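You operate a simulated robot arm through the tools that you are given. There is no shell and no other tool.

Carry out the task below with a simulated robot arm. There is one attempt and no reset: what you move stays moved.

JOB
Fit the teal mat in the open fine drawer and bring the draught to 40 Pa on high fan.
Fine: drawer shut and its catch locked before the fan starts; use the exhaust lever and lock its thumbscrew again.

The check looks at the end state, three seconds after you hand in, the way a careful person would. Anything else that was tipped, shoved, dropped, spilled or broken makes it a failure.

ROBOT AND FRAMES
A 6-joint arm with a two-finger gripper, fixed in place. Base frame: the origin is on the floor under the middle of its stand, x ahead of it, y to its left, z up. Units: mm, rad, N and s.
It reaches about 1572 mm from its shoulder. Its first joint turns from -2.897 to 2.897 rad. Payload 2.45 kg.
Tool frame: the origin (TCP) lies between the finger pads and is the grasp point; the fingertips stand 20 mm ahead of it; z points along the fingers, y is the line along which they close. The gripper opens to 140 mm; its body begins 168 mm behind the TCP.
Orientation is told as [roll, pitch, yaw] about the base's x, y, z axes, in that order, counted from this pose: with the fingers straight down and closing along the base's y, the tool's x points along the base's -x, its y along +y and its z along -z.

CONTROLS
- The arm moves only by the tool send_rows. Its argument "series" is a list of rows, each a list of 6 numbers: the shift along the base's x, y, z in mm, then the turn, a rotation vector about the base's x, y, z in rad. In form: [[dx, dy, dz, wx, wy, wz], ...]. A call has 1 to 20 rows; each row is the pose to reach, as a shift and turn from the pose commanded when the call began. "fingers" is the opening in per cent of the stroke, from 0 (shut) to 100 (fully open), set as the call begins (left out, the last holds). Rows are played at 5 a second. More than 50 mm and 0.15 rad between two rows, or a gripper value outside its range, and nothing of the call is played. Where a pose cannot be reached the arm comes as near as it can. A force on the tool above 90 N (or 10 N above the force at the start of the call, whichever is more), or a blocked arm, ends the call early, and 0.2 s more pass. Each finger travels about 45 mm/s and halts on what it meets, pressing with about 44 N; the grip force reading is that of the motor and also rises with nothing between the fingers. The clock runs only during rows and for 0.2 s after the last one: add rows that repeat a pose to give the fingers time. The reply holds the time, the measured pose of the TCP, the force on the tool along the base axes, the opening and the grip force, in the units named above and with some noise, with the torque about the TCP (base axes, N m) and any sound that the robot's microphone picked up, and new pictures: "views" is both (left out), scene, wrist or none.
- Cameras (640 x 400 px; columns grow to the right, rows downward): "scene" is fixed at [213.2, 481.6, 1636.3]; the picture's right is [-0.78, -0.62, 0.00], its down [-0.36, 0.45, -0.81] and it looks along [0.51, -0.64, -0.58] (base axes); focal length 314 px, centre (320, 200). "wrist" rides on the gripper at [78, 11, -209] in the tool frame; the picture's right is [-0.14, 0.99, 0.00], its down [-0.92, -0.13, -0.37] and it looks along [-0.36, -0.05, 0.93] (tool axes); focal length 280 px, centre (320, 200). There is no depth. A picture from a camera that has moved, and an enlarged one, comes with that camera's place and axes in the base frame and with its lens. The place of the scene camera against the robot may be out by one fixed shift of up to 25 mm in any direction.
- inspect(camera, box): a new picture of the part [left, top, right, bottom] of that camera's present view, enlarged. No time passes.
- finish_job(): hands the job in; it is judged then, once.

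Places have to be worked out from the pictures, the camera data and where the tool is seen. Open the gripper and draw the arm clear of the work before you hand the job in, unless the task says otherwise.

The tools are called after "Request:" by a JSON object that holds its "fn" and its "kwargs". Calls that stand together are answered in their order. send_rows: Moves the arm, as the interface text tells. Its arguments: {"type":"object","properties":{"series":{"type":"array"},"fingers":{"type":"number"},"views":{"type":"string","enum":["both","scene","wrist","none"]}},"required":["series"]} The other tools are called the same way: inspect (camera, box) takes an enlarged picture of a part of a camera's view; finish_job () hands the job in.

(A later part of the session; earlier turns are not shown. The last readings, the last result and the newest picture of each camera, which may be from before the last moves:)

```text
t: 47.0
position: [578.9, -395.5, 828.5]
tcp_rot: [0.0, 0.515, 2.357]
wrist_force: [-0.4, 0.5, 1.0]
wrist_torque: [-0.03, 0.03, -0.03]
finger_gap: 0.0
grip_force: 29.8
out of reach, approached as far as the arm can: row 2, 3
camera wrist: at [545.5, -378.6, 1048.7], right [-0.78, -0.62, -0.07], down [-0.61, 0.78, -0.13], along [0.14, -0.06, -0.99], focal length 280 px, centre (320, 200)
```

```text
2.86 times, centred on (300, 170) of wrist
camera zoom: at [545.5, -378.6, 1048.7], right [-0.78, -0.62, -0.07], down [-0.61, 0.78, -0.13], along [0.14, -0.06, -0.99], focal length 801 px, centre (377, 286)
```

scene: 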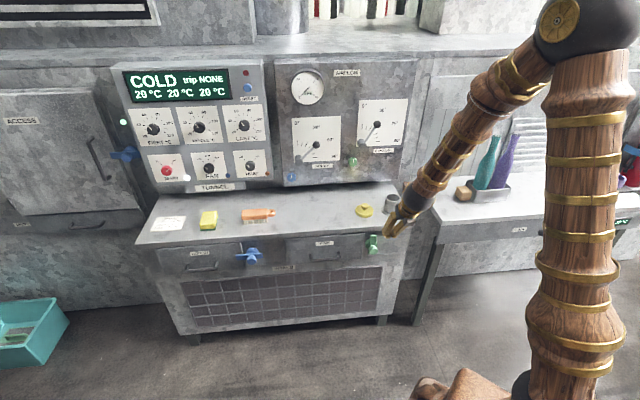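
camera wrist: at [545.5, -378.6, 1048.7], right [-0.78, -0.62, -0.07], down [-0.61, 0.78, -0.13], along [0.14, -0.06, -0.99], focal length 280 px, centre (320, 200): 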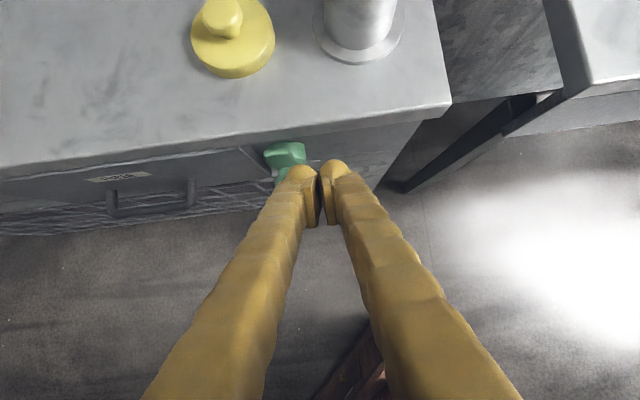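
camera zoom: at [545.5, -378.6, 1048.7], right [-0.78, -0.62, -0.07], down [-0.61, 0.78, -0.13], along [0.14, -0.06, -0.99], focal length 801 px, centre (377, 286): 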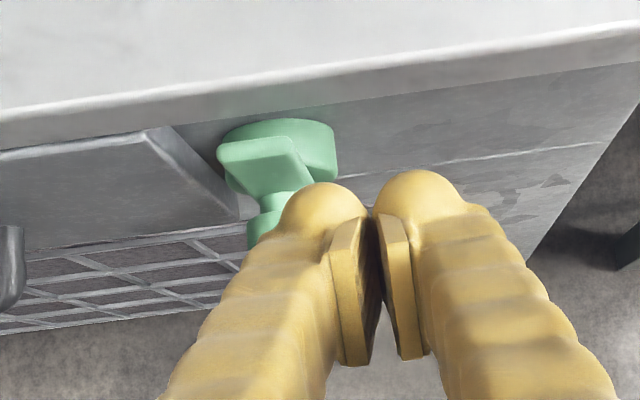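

The drawer is shut with its front overlaying the face like the ROUGH one. I place the catch pivot at about a=172, z=690, bar from z≈651 to 757, in plane s≈−750. I'll bring the closed fingertips down to the right side of the bar's upper end.

Request:
{"fn": "send_rows", "kwargs": {"series": [[4, -10, -25, 0, 0, 0], [8.5, -20, -50, 0, 0, 0], [20, -31, -75, 0, 0, 0], [31, -39.6, -87, 0, 0, 0], [31, -39.6, -87, 0, 0, 0]], "views": "both"}}

Request:
{"fn": "inspect", "kwargs": {"camera": "scene", "box": [340, 210, 420, 270]}}

Request:
{"fn": "inspect", "kwargs": {"camera": "wrist", "box": [200, 100, 400, 240]}}

```text
t: 48.2
position: [611.0, -434.0, 744.6]
tcp_rot: [0.001, 0.517, 2.359]
wrist_force: [-0.2, 0.6, -0.4]
wrist_torque: [0.01, -0.01, 0.0]
finger_gap: 0.2
grip_force: 30.0
camera wrist: at [577.0, -417.5, 964.3], right [-0.78, -0.62, -0.07], down [-0.61, 0.78, -0.13], along [0.14, -0.06, -0.99], focal length 280 px, centre (320, 200)
```

scene: 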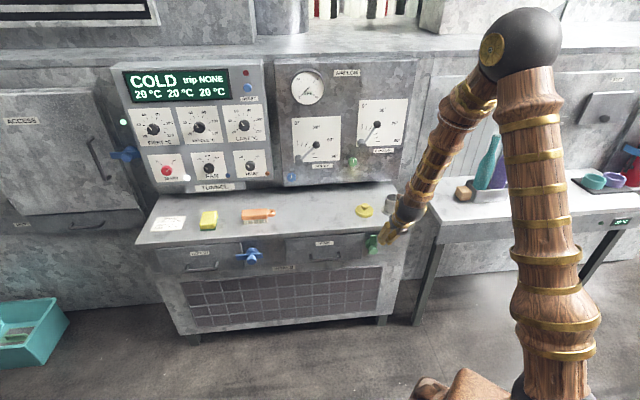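
wrist: 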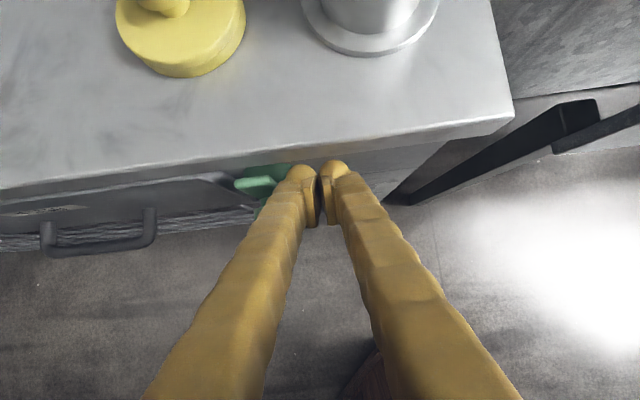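

```text
6.67 times, centred on (380, 240) of scene
camera zoom: at [213.2, 481.6, 1636.3], right [-0.78, -0.62, 0.0], down [-0.36, 0.45, -0.81], along [0.51, -0.64, -0.58], focal length 2090 px, centre (-80, -67)
```

zoom: 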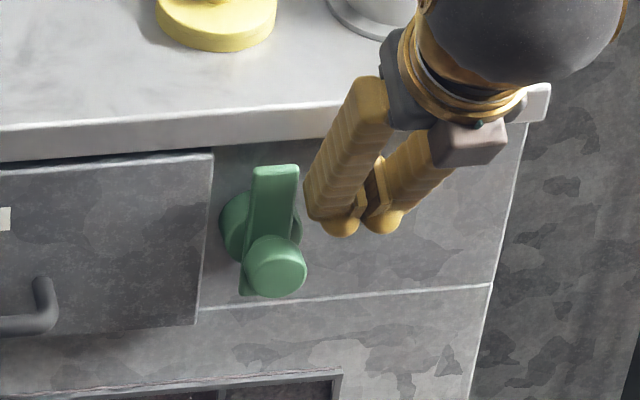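

```text
2.86 times, centred on (300, 170) of wrist
camera zoom: at [577.0, -417.5, 964.3], right [-0.78, -0.62, -0.07], down [-0.61, 0.78, -0.13], along [0.14, -0.06, -0.99], focal length 801 px, centre (377, 286)
```

zoom: 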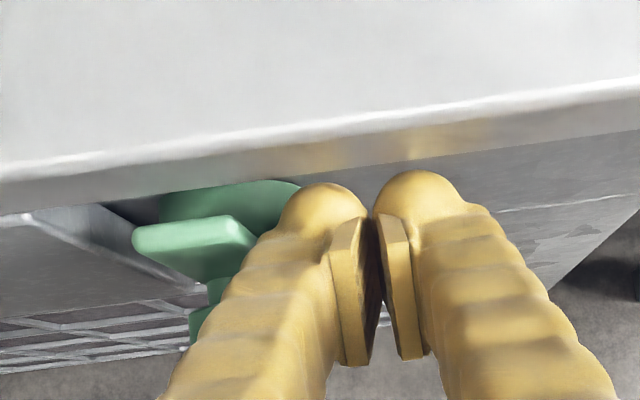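

The fingertips sit about 5 mm to the right of the bar's upper end. I'll sweep them to the left in small steps to start turning the bar, then look.

Request:
{"fn": "send_rows", "kwargs": {"series": [[3, 3, 0, 0, 0, 0], [7, 7, -0.5, 0, 0, 0], [11, 11, -1, 0, 0, 0], [15, 15, -1.5, 0, 0, 0], [19, 19, -2, 0, 0, 0], [22.5, 22.5, -3.5, 0, 0, 0], [26, 26, -5, 0, 0, 0], [26, 26, -5, 0, 0, 0]], "views": "both"}}

Request:
{"fn": "inspect", "kwargs": {"camera": "scene", "box": [340, 210, 420, 270]}}

Request:
{"fn": "inspect", "kwargs": {"camera": "wrist", "box": [200, 100, 400, 240]}}

```text
t: 50.0
position: [636.8, -409.3, 738.3]
tcp_rot: [0.0, 0.515, 2.357]
wrist_force: [-0.8, 0.4, -0.9]
wrist_torque: [0.0, 0.0, 0.01]
finger_gap: 0.0
grip_force: 29.8
camera wrist: at [603.0, -391.9, 958.6], right [-0.78, -0.62, -0.07], down [-0.61, 0.78, -0.13], along [0.14, -0.06, -0.99], focal length 280 px, centre (320, 200)
```

scene: 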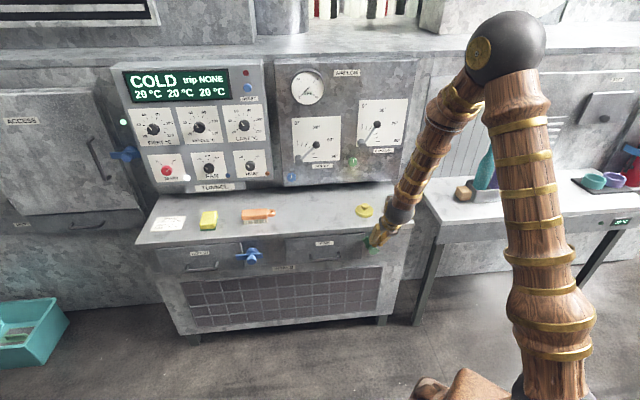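
wrist: 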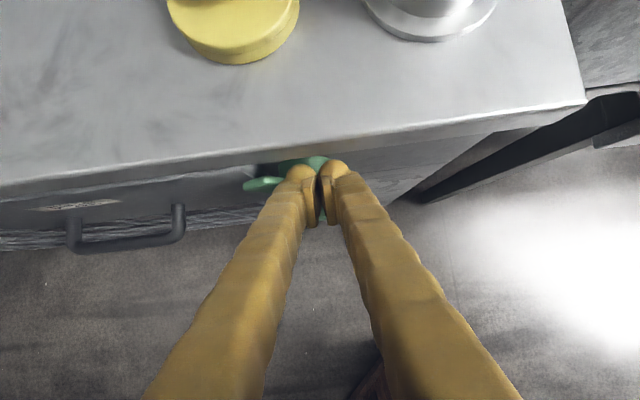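

```text
6.67 times, centred on (380, 240) of scene
camera zoom: at [213.2, 481.6, 1636.3], right [-0.78, -0.62, 0.0], down [-0.36, 0.45, -0.81], along [0.51, -0.64, -0.58], focal length 2090 px, centre (-80, -67)
```

zoom: 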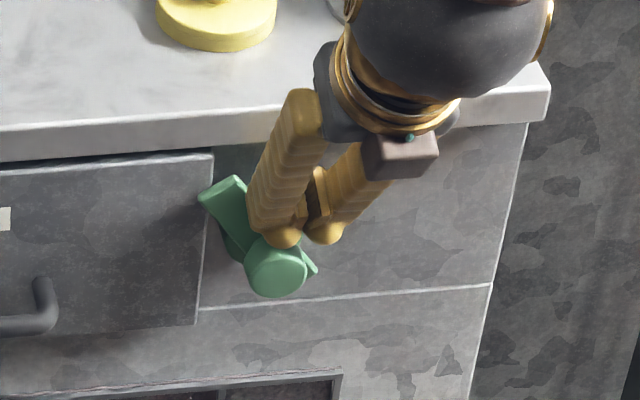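

```text
2.86 times, centred on (300, 170) of wrist
camera zoom: at [603.0, -391.9, 958.6], right [-0.78, -0.62, -0.07], down [-0.61, 0.78, -0.13], along [0.14, -0.06, -0.99], focal length 801 px, centre (377, 286)
```

zoom: 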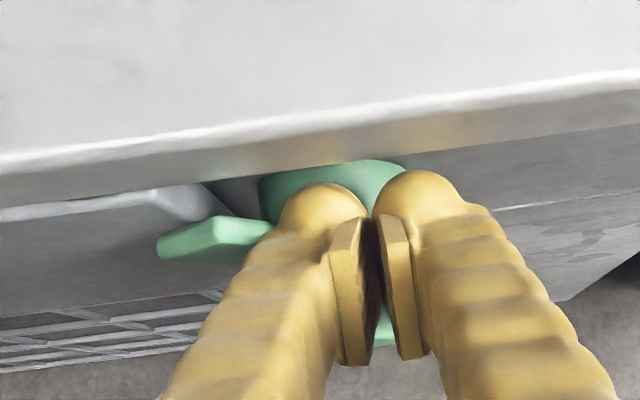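

The bar has turned about 40° to the left as intended with negligible force. I'll continue along the arc to about 75° and check.

Request:
{"fn": "send_rows", "kwargs": {"series": [[4, 4, -1, 0, 0, 0], [8, 8, -2, 0, 0, 0], [12, 12, -3, 0, 0, 0], [15.5, 15.5, -4.5, 0, 0, 0], [19, 19, -6, 0, 0, 0], [19, 19, -6, 0, 0, 0]], "views": "both"}}

Request:
{"fn": "inspect", "kwargs": {"camera": "scene", "box": [340, 210, 420, 270]}}

Request:
{"fn": "inspect", "kwargs": {"camera": "wrist", "box": [200, 100, 400, 240]}}

```text
t: 51.4
position: [654.8, -387.8, 731.4]
tcp_rot: [0.0, 0.518, 2.359]
wrist_force: [0.4, 1.0, 0.1]
wrist_torque: [0.01, -0.01, 0.0]
finger_gap: 0.2
grip_force: 30.1
camera wrist: at [622.1, -372.8, 953.0], right [-0.78, -0.62, -0.07], down [-0.61, 0.78, -0.13], along [0.14, -0.06, -0.99], focal length 280 px, centre (320, 200)
```

scene: 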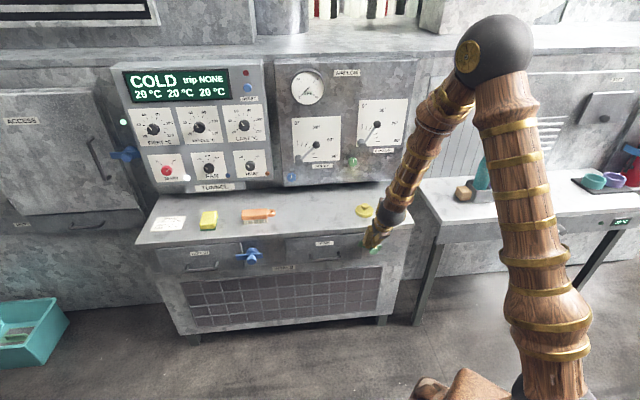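
wrist: 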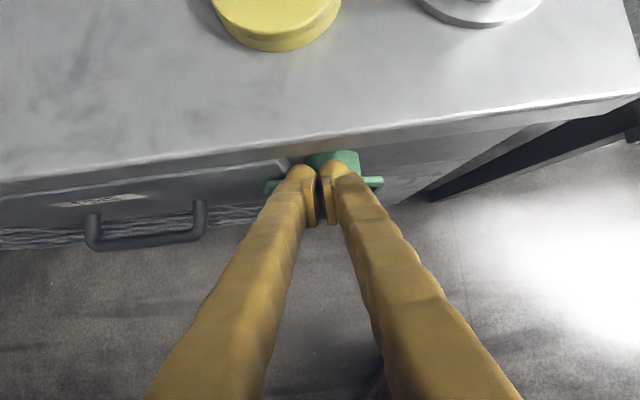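

```text
6.67 times, centred on (380, 240) of scene
camera zoom: at [213.2, 481.6, 1636.3], right [-0.78, -0.62, 0.0], down [-0.36, 0.45, -0.81], along [0.51, -0.64, -0.58], focal length 2090 px, centre (-80, -67)
```

zoom: 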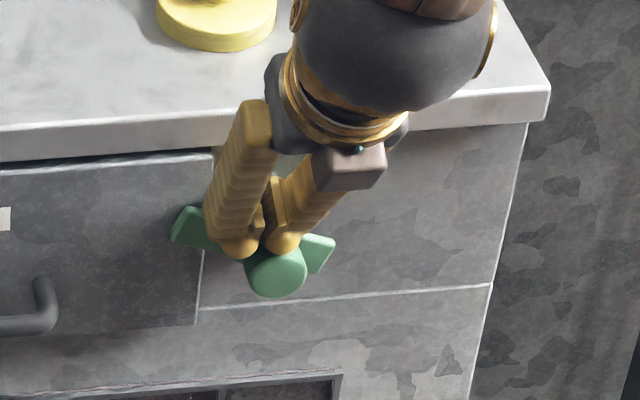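

```text
2.86 times, centred on (300, 170) of wrist
camera zoom: at [622.1, -372.8, 953.0], right [-0.78, -0.62, -0.07], down [-0.61, 0.78, -0.13], along [0.14, -0.06, -0.99], focal length 801 px, centre (377, 286)
```

zoom: 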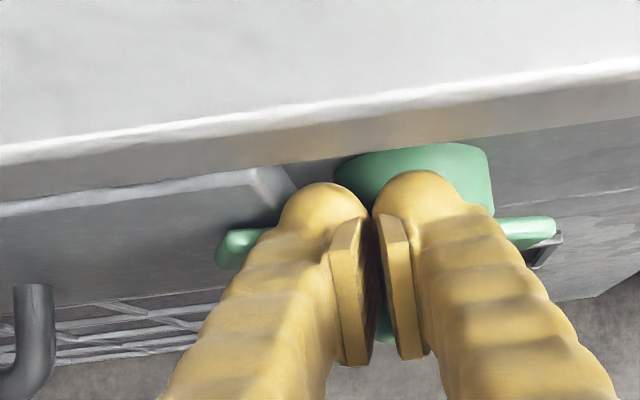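

The bar is at about 75°. I'll slide the tips further left and press it down the last part to horizontal in small steps.

Request:
{"fn": "send_rows", "kwargs": {"series": [[6, 6, -1, 0, 0, 0], [12, 12, -2, 0, 0, 0], [12, 12, -4, 0, 0, 0], [12, 12, -6, 0, 0, 0], [12, 12, -8, 0, 0, 0], [12, 12, -8, 0, 0, 0]], "views": "both"}}

Request:
{"fn": "inspect", "kwargs": {"camera": "scene", "box": [340, 210, 420, 270]}}

```text
t: 52.8
position: [666.7, -376.3, 723.9]
tcp_rot: [-0.001, 0.512, 2.36]
wrist_force: [-42.7, 55.1, 26.1]
wrist_torque: [-0.1, -0.06, 0.61]
finger_gap: 0.0
grip_force: 29.1
camera wrist: at [633.6, -359.5, 944.4], right [-0.78, -0.62, -0.07], down [-0.61, 0.78, -0.13], along [0.13, -0.06, -0.99], focal length 280 px, centre (320, 200)
```

scene: 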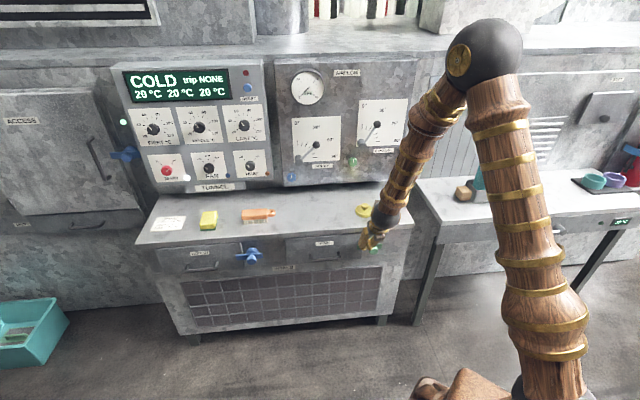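
wrist: 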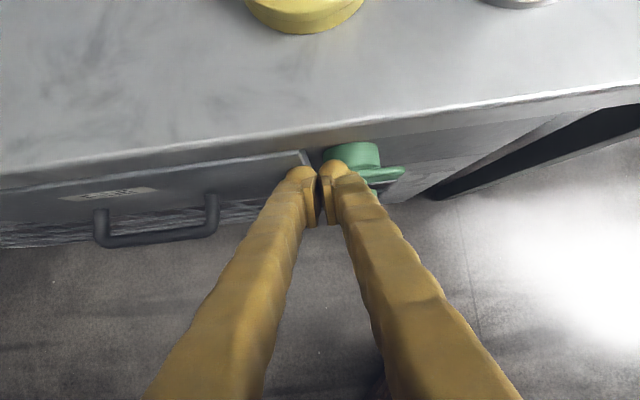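

```text
6.67 times, centred on (380, 240) of scene
camera zoom: at [213.2, 481.6, 1636.3], right [-0.78, -0.62, 0.0], down [-0.36, 0.45, -0.81], along [0.51, -0.64, -0.58], focal length 2090 px, centre (-80, -67)
```

zoom: 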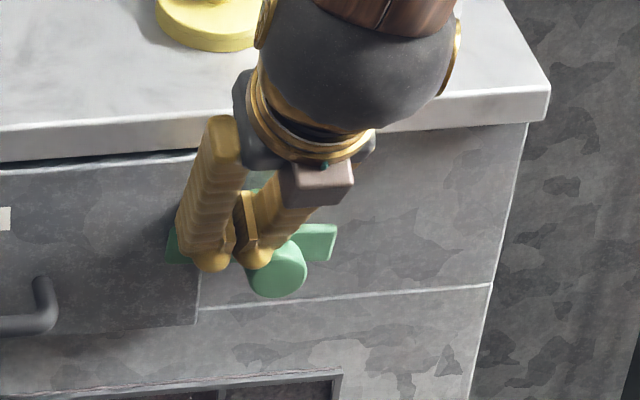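

The bar is nearly horizontal, but the tip also presses on the drawer front (about 70 N outward). I'll back off 6 mm outward first, then check the bar.

Request:
{"fn": "send_rows", "kwargs": {"series": [[-2.5, 2.5, 0, 0, 0, 0], [-4.5, 4.5, 0, 0, 0, 0], [-4.5, 4.5, 0, 0, 0, 0]], "views": "none"}}

Request:
{"fn": "send_rows", "kwargs": {"series": [[0, 0, -1.5, 0, 0, 0], [0, 0, -3, 0, 0, 0], [0, 0, -3, 0, 0, 0]], "views": "both"}}

Request:
{"fn": "inspect", "kwargs": {"camera": "scene", "box": [340, 210, 420, 270]}}

```text
t: 53.6
position: [663.5, -374.4, 723.9]
tcp_rot: [-0.001, 0.519, 2.357]
wrist_force: [5.1, 1.8, 8.0]
wrist_torque: [-0.08, 0.0, 0.07]
finger_gap: 0.0
grip_force: 29.1
```

```text
t: 54.4
position: [664.2, -374.9, 723.9]
tcp_rot: [-0.001, 0.522, 2.359]
wrist_force: [15.0, 6.4, 78.3]
wrist_torque: [-0.89, 1.55, 0.04]
finger_gap: 0.1
grip_force: 29.5
camera wrist: at [630.1, -356.6, 943.7], right [-0.78, -0.62, -0.07], down [-0.61, 0.78, -0.14], along [0.14, -0.07, -0.99], focal length 280 px, centre (320, 200)
```

scene: 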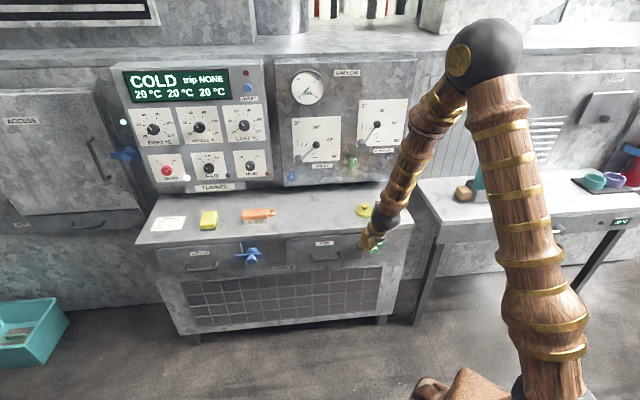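
wrist: 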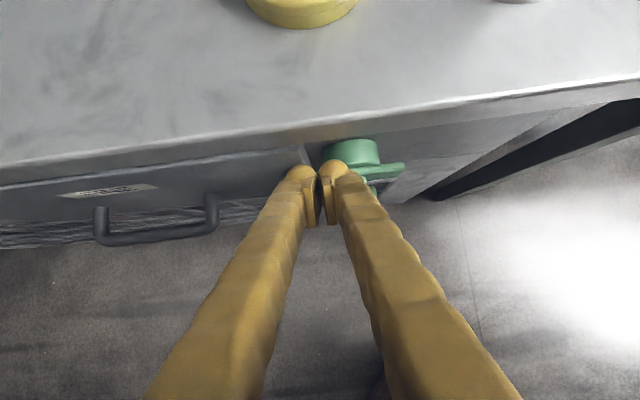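

```text
6.67 times, centred on (380, 240) of scene
camera zoom: at [213.2, 481.6, 1636.3], right [-0.78, -0.62, 0.0], down [-0.36, 0.45, -0.81], along [0.51, -0.64, -0.58], focal length 2090 px, centre (-80, -67)
```

zoom: 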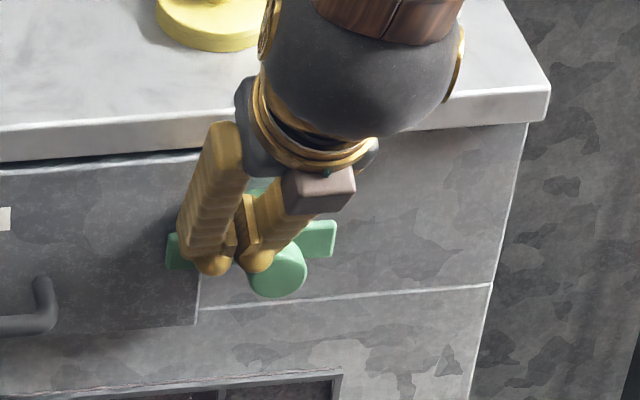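

The torque shows the right fingertip is pressing on the catch's knob rather than the bar. I'll lift 4 mm, shift 14 mm further left along the bar, and press down again gently.

Request:
{"fn": "send_rows", "kwargs": {"series": [[0, 0, 5, 0, 0, 0], [5, 5, 6, 0, 0, 0], [10, 10, 6, 0, 0, 0], [10, 10, 4, 0, 0, 0], [10, 10, 2, 0, 0, 0], [10, 10, 2, 0, 0, 0]], "views": "both"}}

Request:
{"fn": "inspect", "kwargs": {"camera": "scene", "box": [340, 210, 420, 270]}}

```text
t: 55.8
position: [671.7, -362.5, 722.3]
tcp_rot: [-0.001, 0.515, 2.358]
wrist_force: [-0.8, -0.5, 0.2]
wrist_torque: [0.01, -0.03, 0.0]
finger_gap: 0.0
grip_force: 29.6
camera wrist: at [639.8, -346.9, 943.2], right [-0.78, -0.62, -0.07], down [-0.61, 0.78, -0.13], along [0.14, -0.06, -0.99], focal length 280 px, centre (320, 200)
```

scene: 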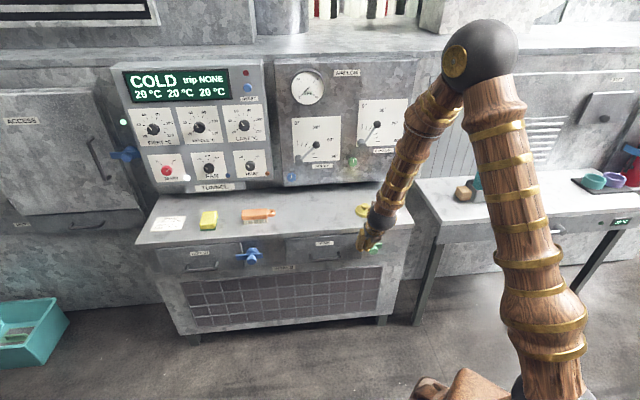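
wrist: 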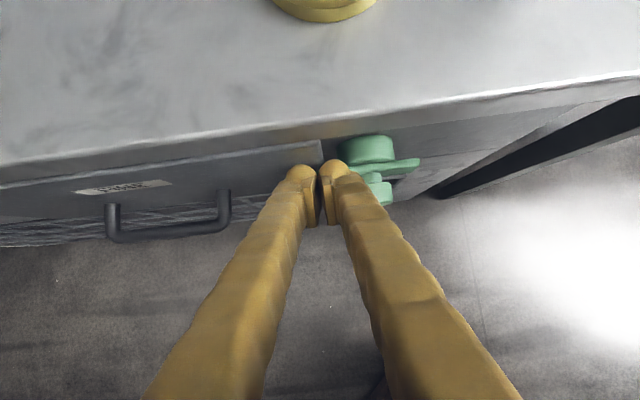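

```text
6.67 times, centred on (380, 240) of scene
camera zoom: at [213.2, 481.6, 1636.3], right [-0.78, -0.62, 0.0], down [-0.36, 0.45, -0.81], along [0.51, -0.64, -0.58], focal length 2090 px, centre (-80, -67)
```

zoom: 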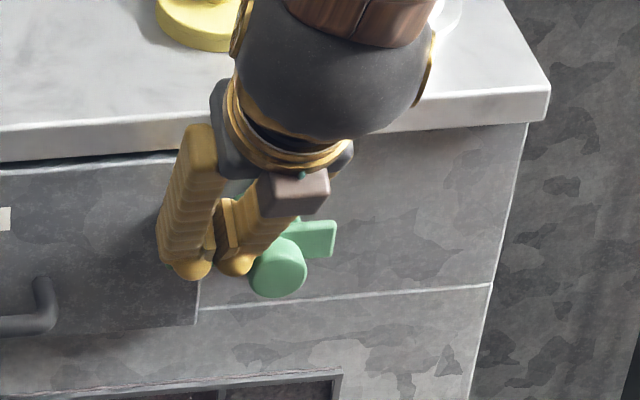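

No force here yet. I'll press down in 2 mm steps until I feel the bar.

Request:
{"fn": "send_rows", "kwargs": {"series": [[1, -1, -2, 0, 0, 0], [1.5, -1.5, -4, 0, 0, 0], [1.5, -1.5, -5, 0, 0, 0], [1.5, -1.5, -5, 0, 0, 0]], "views": "wrist"}}

Request:
{"fn": "inspect", "kwargs": {"camera": "scene", "box": [340, 210, 420, 270]}}

```text
t: 56.8
position: [674.7, -363.7, 717.0]
tcp_rot: [0.001, 0.517, 2.362]
wrist_force: [-9.9, 16.3, 31.3]
wrist_torque: [-0.43, 0.01, 0.37]
finger_gap: 5.7
grip_force: 29.1
camera wrist: at [641.1, -347.8, 938.5], right [-0.78, -0.62, -0.07], down [-0.61, 0.78, -0.13], along [0.14, -0.06, -0.99], focal length 280 px, centre (320, 200)
```

wrist: 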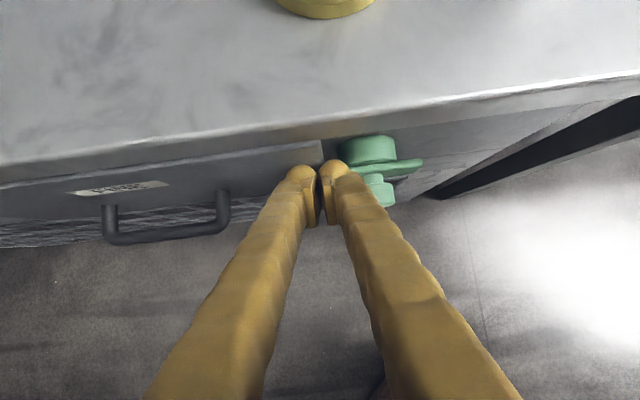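

```text
6.67 times, centred on (380, 240) of scene
camera zoom: at [213.2, 481.6, 1636.3], right [-0.78, -0.62, 0.0], down [-0.36, 0.45, -0.81], along [0.51, -0.64, -0.58], focal length 2090 px, centre (-80, -67)
```

zoom: 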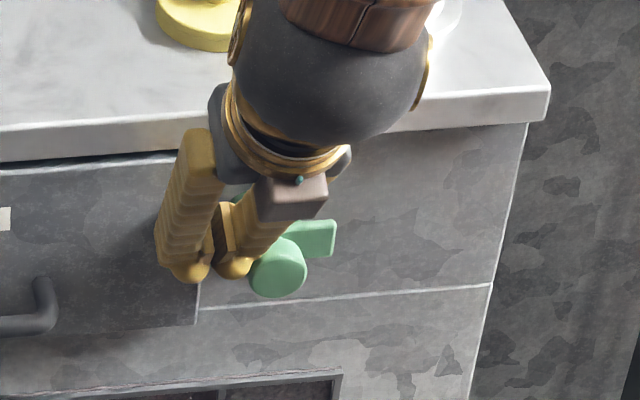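

Contact on the bar's end at about 31 N. I'll lift off and draw back to inspect the catch angle.

Request:
{"fn": "send_rows", "kwargs": {"series": [[0, 0, 5, 0, 0, 0], [-7, 7, 10, 0, 0, 0], [-25, 25, 30, 0, 0, 0], [-35, 50, 65, 0, 0, 0], [-45, 75, 100, 0, 0, 0], [-45, 75, 100, 0, 0, 0]], "views": "both"}}

Request:
{"fn": "inspect", "kwargs": {"camera": "scene", "box": [340, 210, 420, 270]}}

Request:
{"fn": "inspect", "kwargs": {"camera": "scene", "box": [220, 210, 420, 290]}}

```text
t: 58.2
position: [626.8, -289.7, 816.7]
tcp_rot: [0.001, 0.514, 2.36]
wrist_force: [-0.2, -0.2, 0.0]
wrist_torque: [-0.02, -0.02, -0.01]
finger_gap: 0.0
grip_force: 29.9
camera wrist: at [593.6, -273.6, 1037.8], right [-0.78, -0.62, -0.07], down [-0.61, 0.78, -0.13], along [0.14, -0.06, -0.99], focal length 280 px, centre (320, 200)
```

scene: 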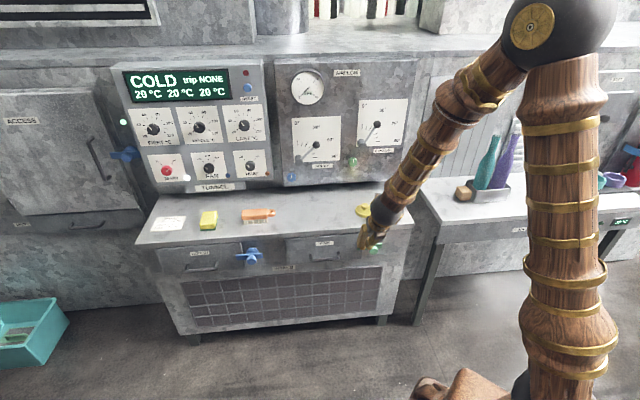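
wrist: 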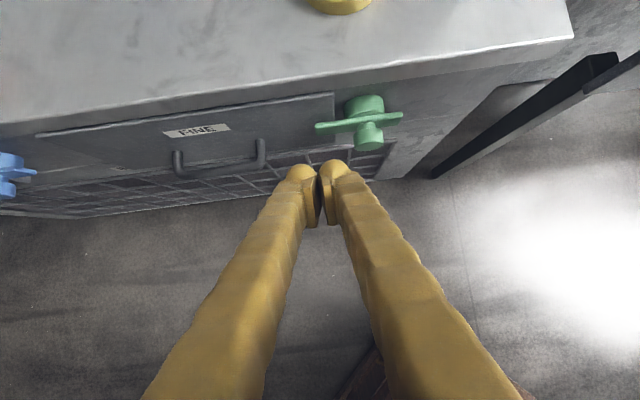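

```text
6.67 times, centred on (380, 240) of scene
camera zoom: at [213.2, 481.6, 1636.3], right [-0.78, -0.62, 0.0], down [-0.36, 0.45, -0.81], along [0.51, -0.64, -0.58], focal length 2090 px, centre (-80, -67)
```

zoom: 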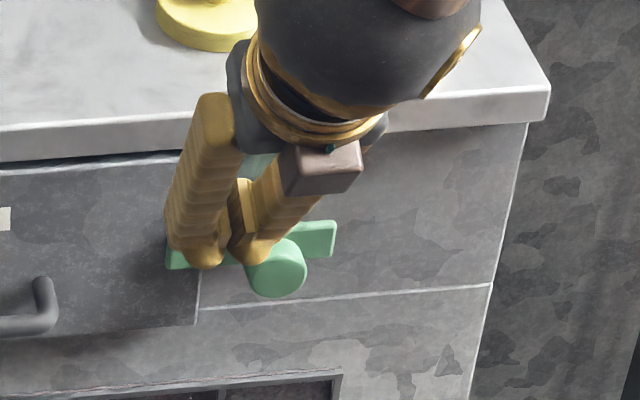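

```text
3.20 times, centred on (320, 250) of scene
camera zoom: at [213.2, 481.6, 1636.3], right [-0.78, -0.62, 0.0], down [-0.36, 0.45, -0.81], along [0.51, -0.64, -0.58], focal length 1003 px, centre (320, 40)
```

zoom: 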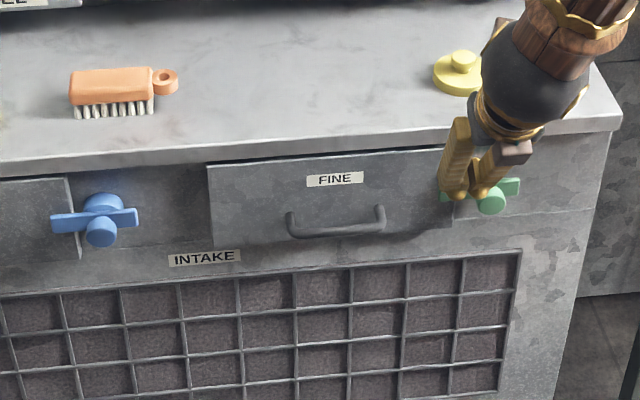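

The bar is now horizontal, parallel to the locked blue catch, and overlaps the FINE drawer front. Next the fan: I place its knob near a≈835, s≈−981, z≈992. I'll travel there in free air while levelling the gripper.

Request:
{"fn": "send_rows", "kwargs": {"series": [[34, 18.7, 11.4, -0.0467, -0.0467, 0], [68, 37.5, 22.8, -0.0934, -0.0934, 0], [102, 56, 34, -0.14, -0.14, 0], [136, 75, 45.6, -0.187, -0.187, 0], [170, 93.7, 57, -0.2335, -0.2335, 0], [203.6, 112.4, 68.4, -0.28, -0.28, 0], [237.5, 131, 80, -0.327, -0.327, 0], [271.5, 150, 91, -0.3736, -0.3736, 0], [305.5, 168.7, 102.6, -0.42, -0.42, 0], [339.4, 187.4, 114, -0.467, -0.467, 0], [373.3, 206, 125.4, -0.5137, -0.5137, 0], [407.3, 225, 136.8, -0.56, -0.56, 0], [441.2, 243.6, 148, -0.607, -0.607, 0], [475, 262.4, 159.6, -0.654, -0.654, 0], [509, 281, 171, -0.7005, -0.7005, 0], [543, 299.8, 182, -0.7473, -0.7473, 0], [543, 299.8, 182, -0.7473, -0.7473, 0]], "views": "both"}}

```text
t: 61.8
position: [1174.0, 11.7, 1000.1]
tcp_rot: [2.404, 1.567, -1.523]
wrist_force: [0.4, 0.5, 0.0]
wrist_torque: [0.0, -0.01, -0.02]
finger_gap: 0.0
grip_force: 29.4
camera wrist: at [1017.1, 150.1, 1077.9], right [-0.7, -0.7, -0.14], down [-0.17, 0.35, -0.92], along [0.69, -0.62, -0.36], focal length 280 px, centre (320, 200)
```

scene: 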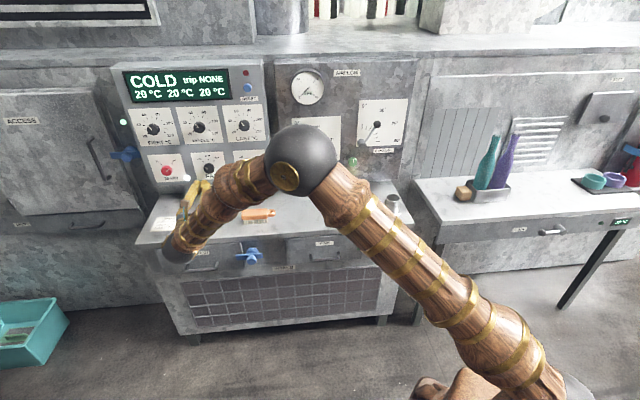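
wrist: 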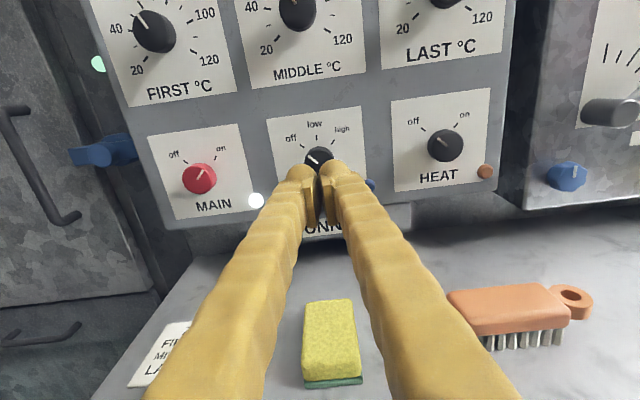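

The gripper is level in front of the FAN dial. I'll enlarge to measure the fan knob.

Request:
{"fn": "inspect", "kwargs": {"camera": "wrist", "box": [250, 90, 400, 240]}}

Request:
{"fn": "inspect", "kwargs": {"camera": "wrist", "box": [90, 0, 330, 230]}}

```text
2.67 times, centred on (325, 165) of wrist
camera zoom: at [1017.1, 150.1, 1077.9], right [-0.7, -0.7, -0.14], down [-0.17, 0.35, -0.92], along [0.69, -0.62, -0.36], focal length 748 px, centre (307, 293)
```

zoom: 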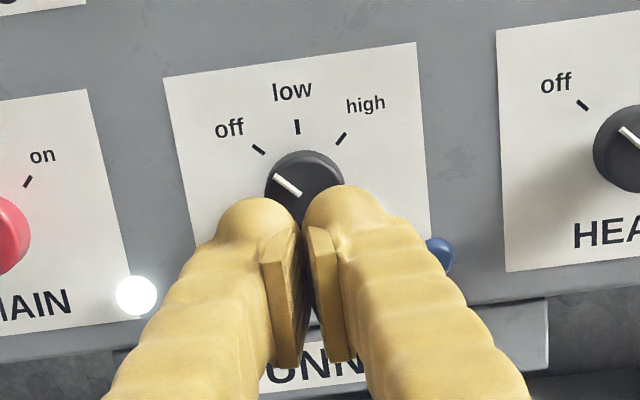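

```text
1.74 times, centred on (210, 115) of wrist
camera zoom: at [1017.1, 150.1, 1077.9], right [-0.7, -0.7, -0.14], down [-0.17, 0.35, -0.92], along [0.69, -0.62, -0.36], focal length 488 px, centre (511, 348)
```

zoom: 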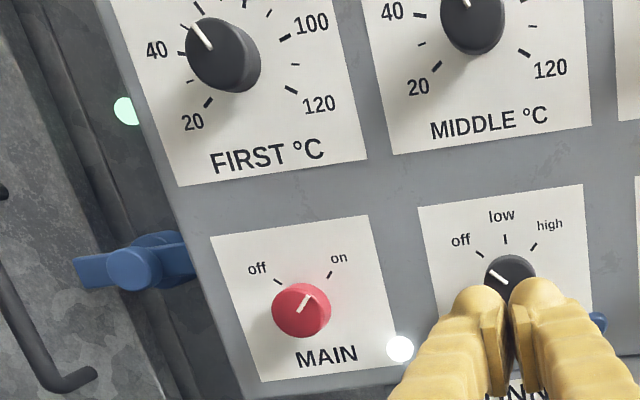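

The fan knob is about 38 mm across, centred near a=840, z=989, front at s≈−983, with off/high at ∓45°. I'll pre-roll the gripper 45° counter-clockwise, open to 60 mm and centre on it, still well back.

Request:
{"fn": "send_rows", "kwargs": {"series": [[0, 0, 0, -0.09, 0.09, 0], [0, 0, -2, -0.18, 0.18, 0], [0, 0, -4, -0.27, 0.27, 0], [1, 1, -6, -0.36, 0.36, 0], [1, 1, -8, -0.45, 0.45, 0], [1, 1, -11, -0.5554, 0.5554, 0], [1, 1, -11, -0.5554, 0.5554, 0]], "fingers": 43, "views": "both"}}

Request:
{"fn": "inspect", "kwargs": {"camera": "wrist", "box": [200, 60, 420, 260]}}

```text
t: 63.4
position: [1172.6, 13.0, 987.9]
tcp_rot: [1.571, 0.782, -2.354]
wrist_force: [0.3, -0.3, 1.1]
wrist_torque: [0.0, -0.01, -0.03]
finger_gap: 60.1
grip_force: 0.0
camera wrist: at [1057.8, 192.4, 1051.2], right [-0.56, -0.56, 0.61], down [-0.66, -0.14, -0.74], along [0.5, -0.81, -0.29], focal length 280 px, centre (320, 200)
```

scene: 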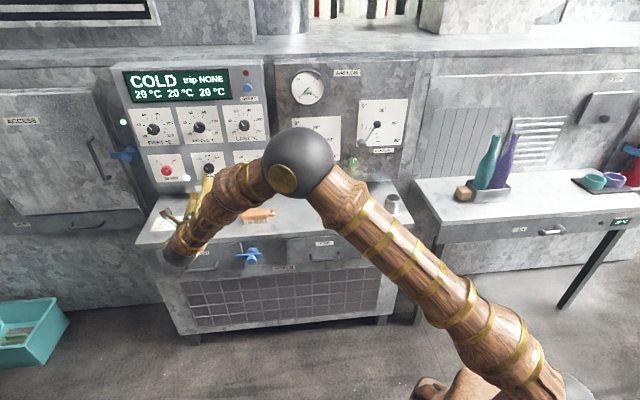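
wrist: 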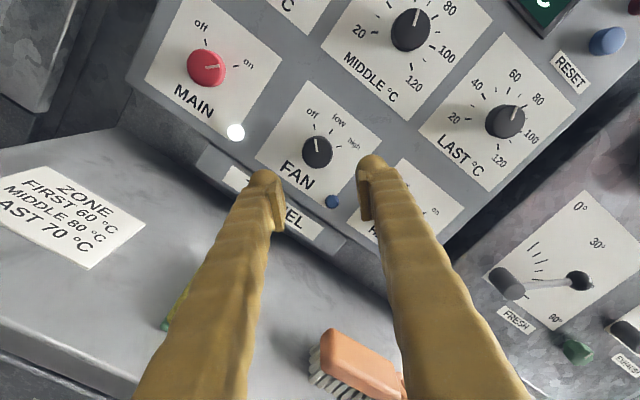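

```text
2.00 times, centred on (310, 160) of wrist
camera zoom: at [1057.8, 192.4, 1051.2], right [-0.56, -0.56, 0.61], down [-0.66, -0.14, -0.74], along [0.5, -0.81, -0.29], focal length 561 px, centre (340, 280)
```

zoom: 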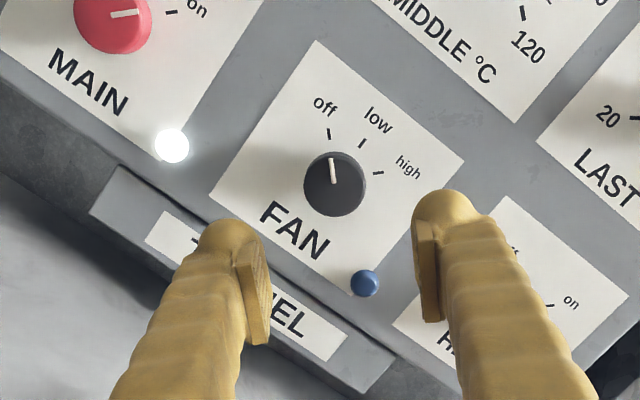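

Knob centre confirmed at a≈840.5, z≈989, s≈−985. I'll move inward 120 mm to just short of it and check alignment.

Request:
{"fn": "send_rows", "kwargs": {"series": [[23, -19, 1, 0, 0, 0], [44, -41, 1, 0, 0, 0], [66, -62, 1, 0, 0, 0], [86.4, -83.3, 1, 0, 0, 0], [86.4, -83.3, 1, 0, 0, 0]], "views": "wrist"}}

Request:
{"fn": "inspect", "kwargs": {"camera": "wrist", "box": [200, 60, 420, 260]}}

```text
t: 64.6
position: [1260.0, -71.9, 988.3]
tcp_rot: [1.571, 0.783, -2.354]
wrist_force: [-0.1, -0.4, 0.3]
wrist_torque: [-0.04, -0.01, 0.01]
finger_gap: 60.1
grip_force: 0.0
camera wrist: at [1145.8, 109.5, 1051.6], right [-0.56, -0.56, 0.6], down [-0.66, -0.14, -0.74], along [0.5, -0.81, -0.29], focal length 280 px, centre (320, 200)
```

wrist: 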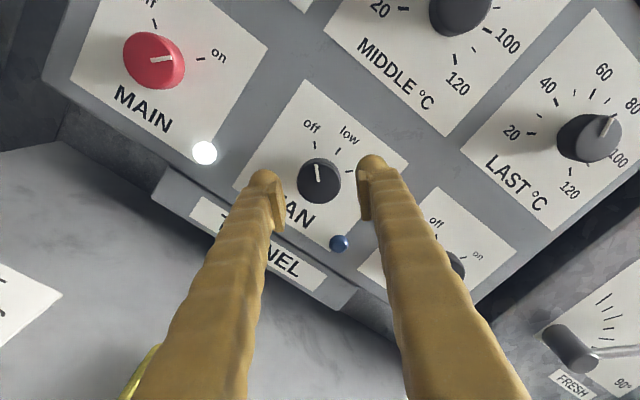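

```text
2.00 times, centred on (310, 160) of wrist
camera zoom: at [1145.8, 109.5, 1051.6], right [-0.56, -0.56, 0.6], down [-0.66, -0.14, -0.74], along [0.5, -0.81, -0.29], focal length 561 px, centre (340, 280)
```

zoom: 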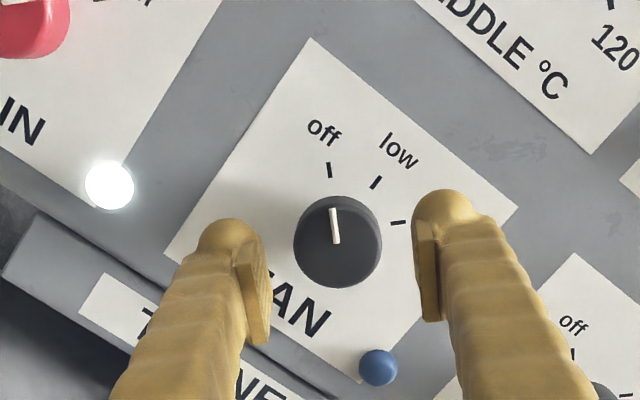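

Alignment is good (knob centre within 1–2 mm of the tool axis). I'll advance 34 mm so the pads straddle the knob, watching the force.

Request:
{"fn": "send_rows", "kwargs": {"series": [[8, -8, 0.5, 0, 0, 0], [15, -15, 0.5, 0, 0, 0], [20, -20, 0.5, 0, 0, 0], [24.5, -24, 0.5, 0, 0, 0], [24.5, -24, 0.5, 0, 0, 0]], "views": "wrist"}}

Request:
{"fn": "inspect", "kwargs": {"camera": "wrist", "box": [200, 60, 420, 260]}}

```text
t: 65.8
position: [1283.9, -95.9, 989.3]
tcp_rot: [1.571, 0.784, -2.352]
wrist_force: [0.3, 0.1, 0.8]
wrist_torque: [-0.02, 0.0, 0.02]
finger_gap: 60.5
grip_force: 0.1
camera wrist: at [1168.4, 85.4, 1052.3], right [-0.56, -0.56, 0.6], down [-0.66, -0.14, -0.74], along [0.5, -0.81, -0.29], focal length 280 px, centre (320, 200)
```

wrist: 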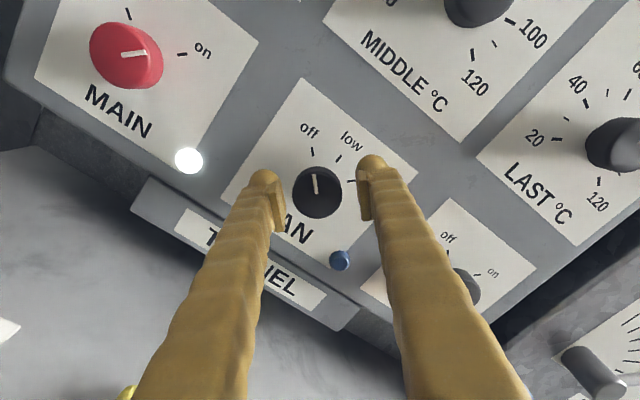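

```text
2.00 times, centred on (310, 160) of wrist
camera zoom: at [1168.4, 85.4, 1052.3], right [-0.56, -0.56, 0.6], down [-0.66, -0.14, -0.74], along [0.5, -0.81, -0.29], focal length 561 px, centre (340, 280)
```

zoom: 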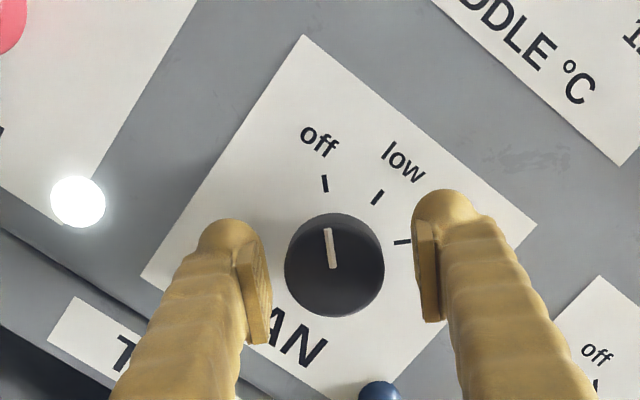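

The knob sits about 3 mm off the tool axis; I'll correct by 3 mm and close the fingers on it.

Request:
{"fn": "send_rows", "kwargs": {"series": [[2.1, 2.1, 0, 0, 0, 0], [2.1, 2.1, 0, 0, 0, 0]], "views": "none"}}

Request:
{"fn": "send_rows", "kwargs": {"series": [[0, 0, 0, 0, 0, 0], [0, 0, 0, 0, 0, 0], [0, 0, 0, 0, 0, 0], [0, 0, 0, 0, 0, 0]], "fingers": 0, "views": "wrist"}}

Request:
{"fn": "inspect", "kwargs": {"camera": "wrist", "box": [200, 60, 420, 260]}}

```text
t: 66.4
position: [1284.9, -93.2, 990.3]
tcp_rot: [1.57, 0.783, -2.352]
wrist_force: [0.0, 0.1, 0.4]
wrist_torque: [-0.01, -0.03, 0.04]
finger_gap: 60.2
grip_force: 0.0
```

```text
t: 67.4
position: [1285.5, -93.1, 988.8]
tcp_rot: [1.572, 0.784, -2.351]
wrist_force: [9.7, 5.1, -7.0]
wrist_torque: [0.05, -0.01, 0.15]
finger_gap: 38.6
grip_force: 45.2
camera wrist: at [1170.6, 88.1, 1052.1], right [-0.56, -0.56, 0.61], down [-0.66, -0.14, -0.74], along [0.5, -0.81, -0.29], focal length 280 px, centre (320, 200)
```

wrist: 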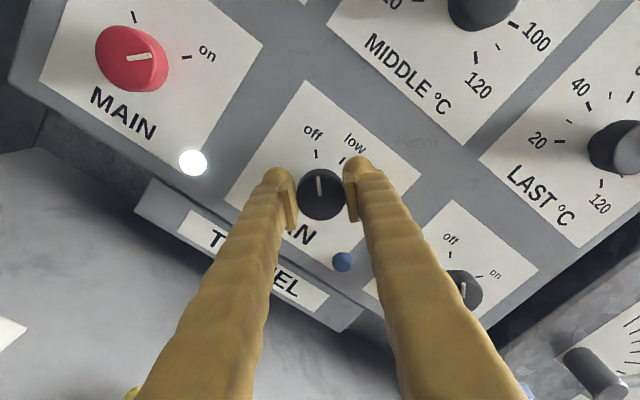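

```text
2.00 times, centred on (310, 160) of wrist
camera zoom: at [1170.6, 88.1, 1052.1], right [-0.56, -0.56, 0.61], down [-0.66, -0.14, -0.74], along [0.5, -0.81, -0.29], focal length 561 px, centre (340, 280)
```

zoom: 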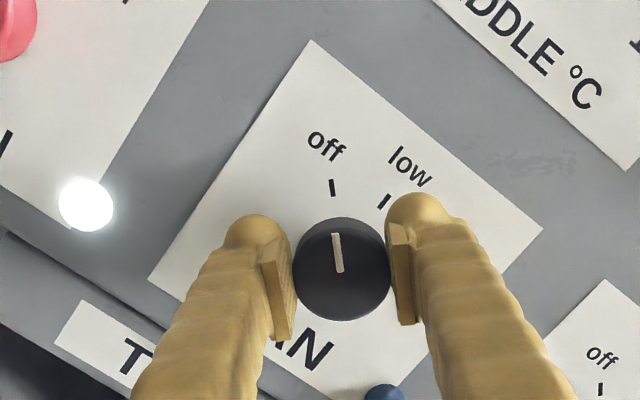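

The knob is gripped (38.6 mm, 45 N). I'll turn clockwise 45° to "low" first and watch the display and gauge.

Request:
{"fn": "send_rows", "kwargs": {"series": [[0, 0, 0, 0.09, -0.09, 0], [0, 0, 0, 0.18, -0.18, 0], [0, 0, 0, 0.27, -0.27, 0], [0, 0, 0, 0.36, -0.36, 0], [0, 0, 0, 0.45, -0.45, 0], [0, 0, 0, 0.5554, -0.5554, 0], [0, 0, 0, 0.5554, -0.5554, 0]], "views": "both"}}

Request:
{"fn": "inspect", "kwargs": {"camera": "scene", "box": [110, 55, 340, 200]}}

Request:
{"fn": "inspect", "kwargs": {"camera": "wrist", "box": [200, 60, 420, 260]}}

```text
t: 69.0
position: [1284.5, -95.1, 990.5]
tcp_rot: [-3.063, 1.569, -0.709]
wrist_force: [-78.0, -20.2, 5.6]
wrist_torque: [-0.21, 0.38, -1.38]
finger_gap: 39.2
grip_force: 45.2
camera wrist: at [1128.6, 43.9, 1068.7], right [-0.7, -0.7, -0.14], down [-0.17, 0.35, -0.92], along [0.69, -0.62, -0.36], focal length 280 px, centre (320, 200)
```

scene: 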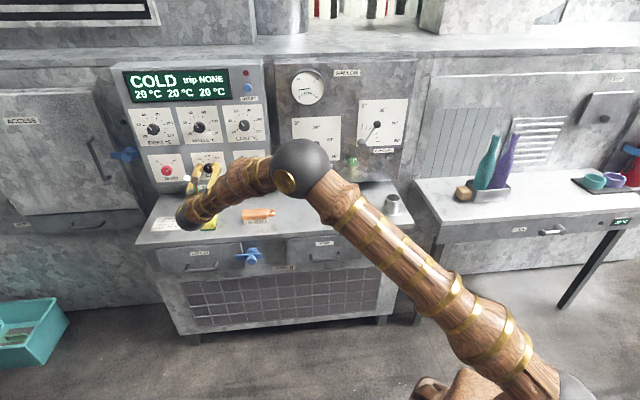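
wrist: 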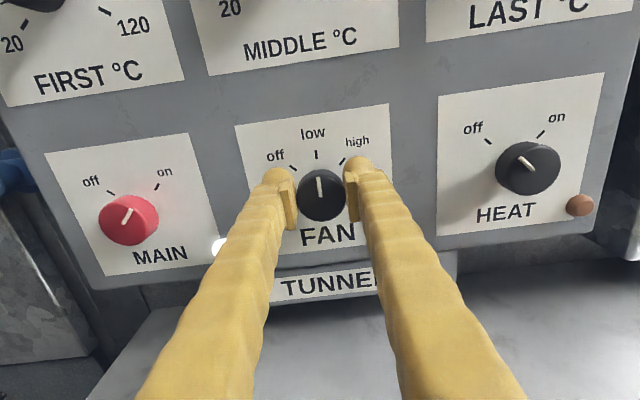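

```text
2.76 times, centred on (225, 128) of scene
camera zoom: at [213.2, 481.6, 1636.3], right [-0.78, -0.62, 0.0], down [-0.36, 0.45, -0.81], along [0.51, -0.64, -0.58], focal length 865 px, centre (582, 400)
```

zoom: 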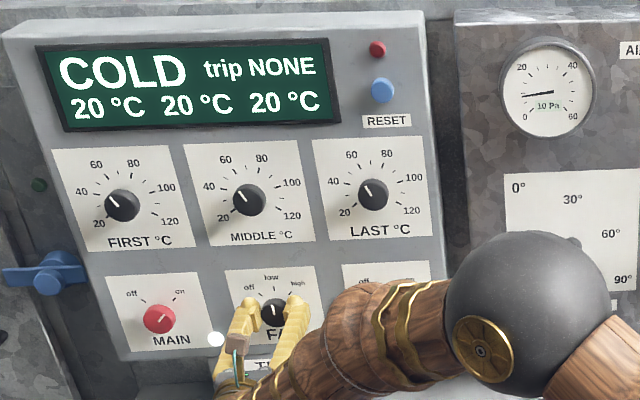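

```text
2.00 times, centred on (310, 160) of wrist
camera zoom: at [1128.6, 43.9, 1068.7], right [-0.7, -0.7, -0.14], down [-0.17, 0.35, -0.92], along [0.69, -0.62, -0.36], focal length 561 px, centre (340, 280)
```

zoom: 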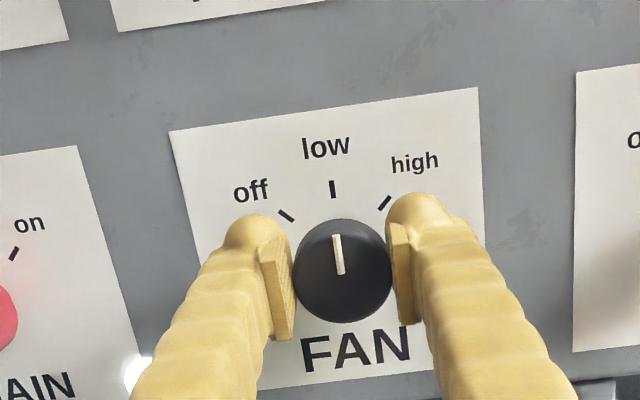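

On low fan the gauge reads 10 Pa and there's no trip. A side force of ~70 N toward −a has built up, so I'll recentre the grip by a few mm before continuing.

Request:
{"fn": "send_rows", "kwargs": {"series": [[-1.5, -0.5, 0, 0, 0, 0], [-3, -1, 0, 0, 0, 0], [-3, -1, 0, 0, 0, 0]], "views": "none"}}

```text
t: 69.8
position: [1282.8, -96.8, 990.3]
tcp_rot: [2.597, 1.568, -1.329]
wrist_force: [3.7, -35.5, 4.7]
wrist_torque: [-0.26, -0.09, -0.13]
finger_gap: 39.2
grip_force: 44.6
```

Force is mostly relieved; one more small correction, then continue clockwise 45° to "high".

Request:
{"fn": "send_rows", "kwargs": {"series": [[0, -1.2, 0, 0, 0, 0], [0, -1.2, 0, 0, 0, 0]], "views": "none"}}

Request:
{"fn": "send_rows", "kwargs": {"series": [[0, 0, 0, 0.09, -0.09, 0], [0, 0, 0, 0.18, -0.18, 0], [0, 0, 0, 0.27, -0.27, 0], [0, 0, 0, 0.36, -0.36, 0], [0, 0, 0, 0.45, -0.45, 0], [0, 0, 0, 0.5554, -0.5554, 0], [0, 0, 0, 0.5554, -0.5554, 0]], "views": "both"}}

Request:
{"fn": "inspect", "kwargs": {"camera": "scene", "box": [110, 55, 340, 200]}}

Request:
{"fn": "inspect", "kwargs": {"camera": "wrist", "box": [200, 60, 420, 260]}}

```text
t: 70.4
position: [1283.7, -94.9, 989.8]
tcp_rot: [2.509, 1.567, -1.413]
wrist_force: [14.8, -20.2, 8.4]
wrist_torque: [-0.15, -0.1, 0.0]
finger_gap: 38.6
grip_force: 44.8
```

```text
t: 72.0
position: [1283.5, -97.3, 986.4]
tcp_rot: [-1.572, 0.786, 0.786]
wrist_force: [-35.7, -28.6, -17.4]
wrist_torque: [-0.26, 0.53, -0.46]
finger_gap: 39.0
grip_force: 45.4
camera wrist: at [1089.6, 6.4, 1035.2], right [-0.43, -0.43, -0.8], down [0.26, 0.78, -0.56], along [0.86, -0.45, -0.22], focal length 280 px, centre (320, 200)
```

scene: 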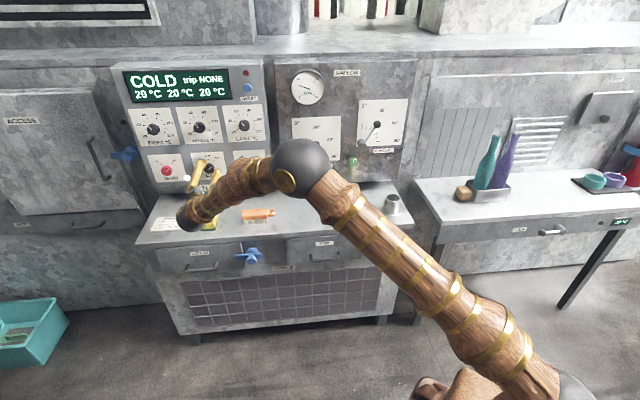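
wrist: 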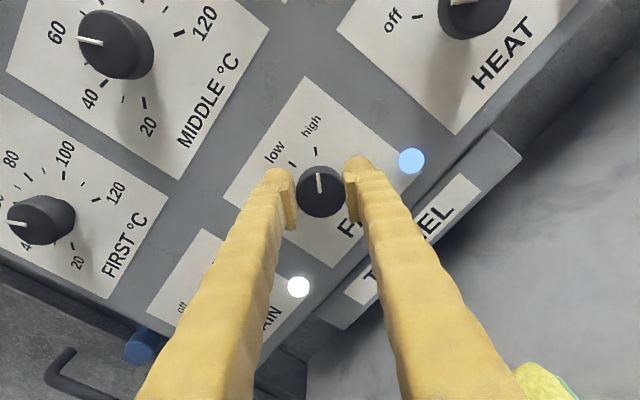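

```text
2.76 times, centred on (225, 128) of scene
camera zoom: at [213.2, 481.6, 1636.3], right [-0.78, -0.62, 0.0], down [-0.36, 0.45, -0.81], along [0.51, -0.64, -0.58], focal length 865 px, centre (582, 400)
```

zoom: 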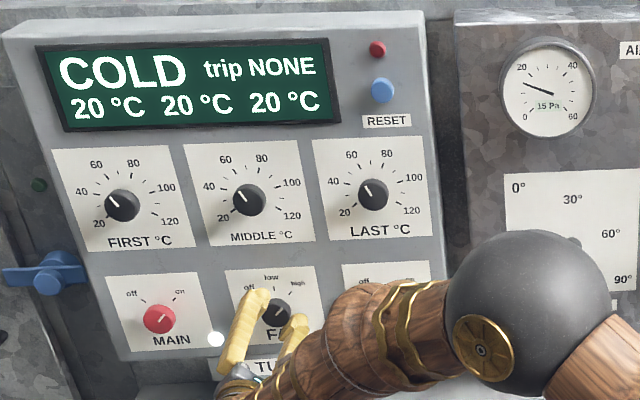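

```text
2.00 times, centred on (310, 160) of wrist
camera zoom: at [1089.6, 6.4, 1035.2], right [-0.43, -0.43, -0.8], down [0.26, 0.78, -0.56], along [0.86, -0.45, -0.22], focal length 561 px, centre (340, 280)
```

zoom: 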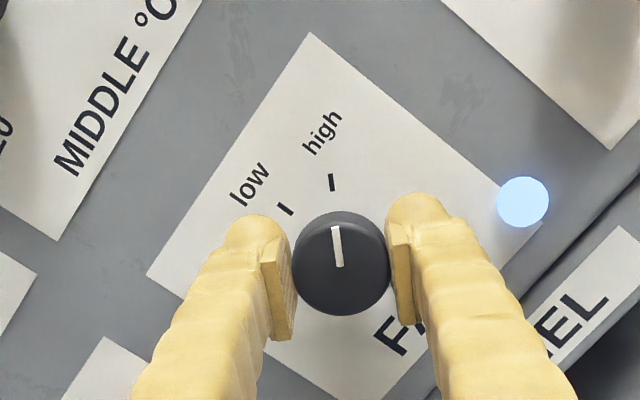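

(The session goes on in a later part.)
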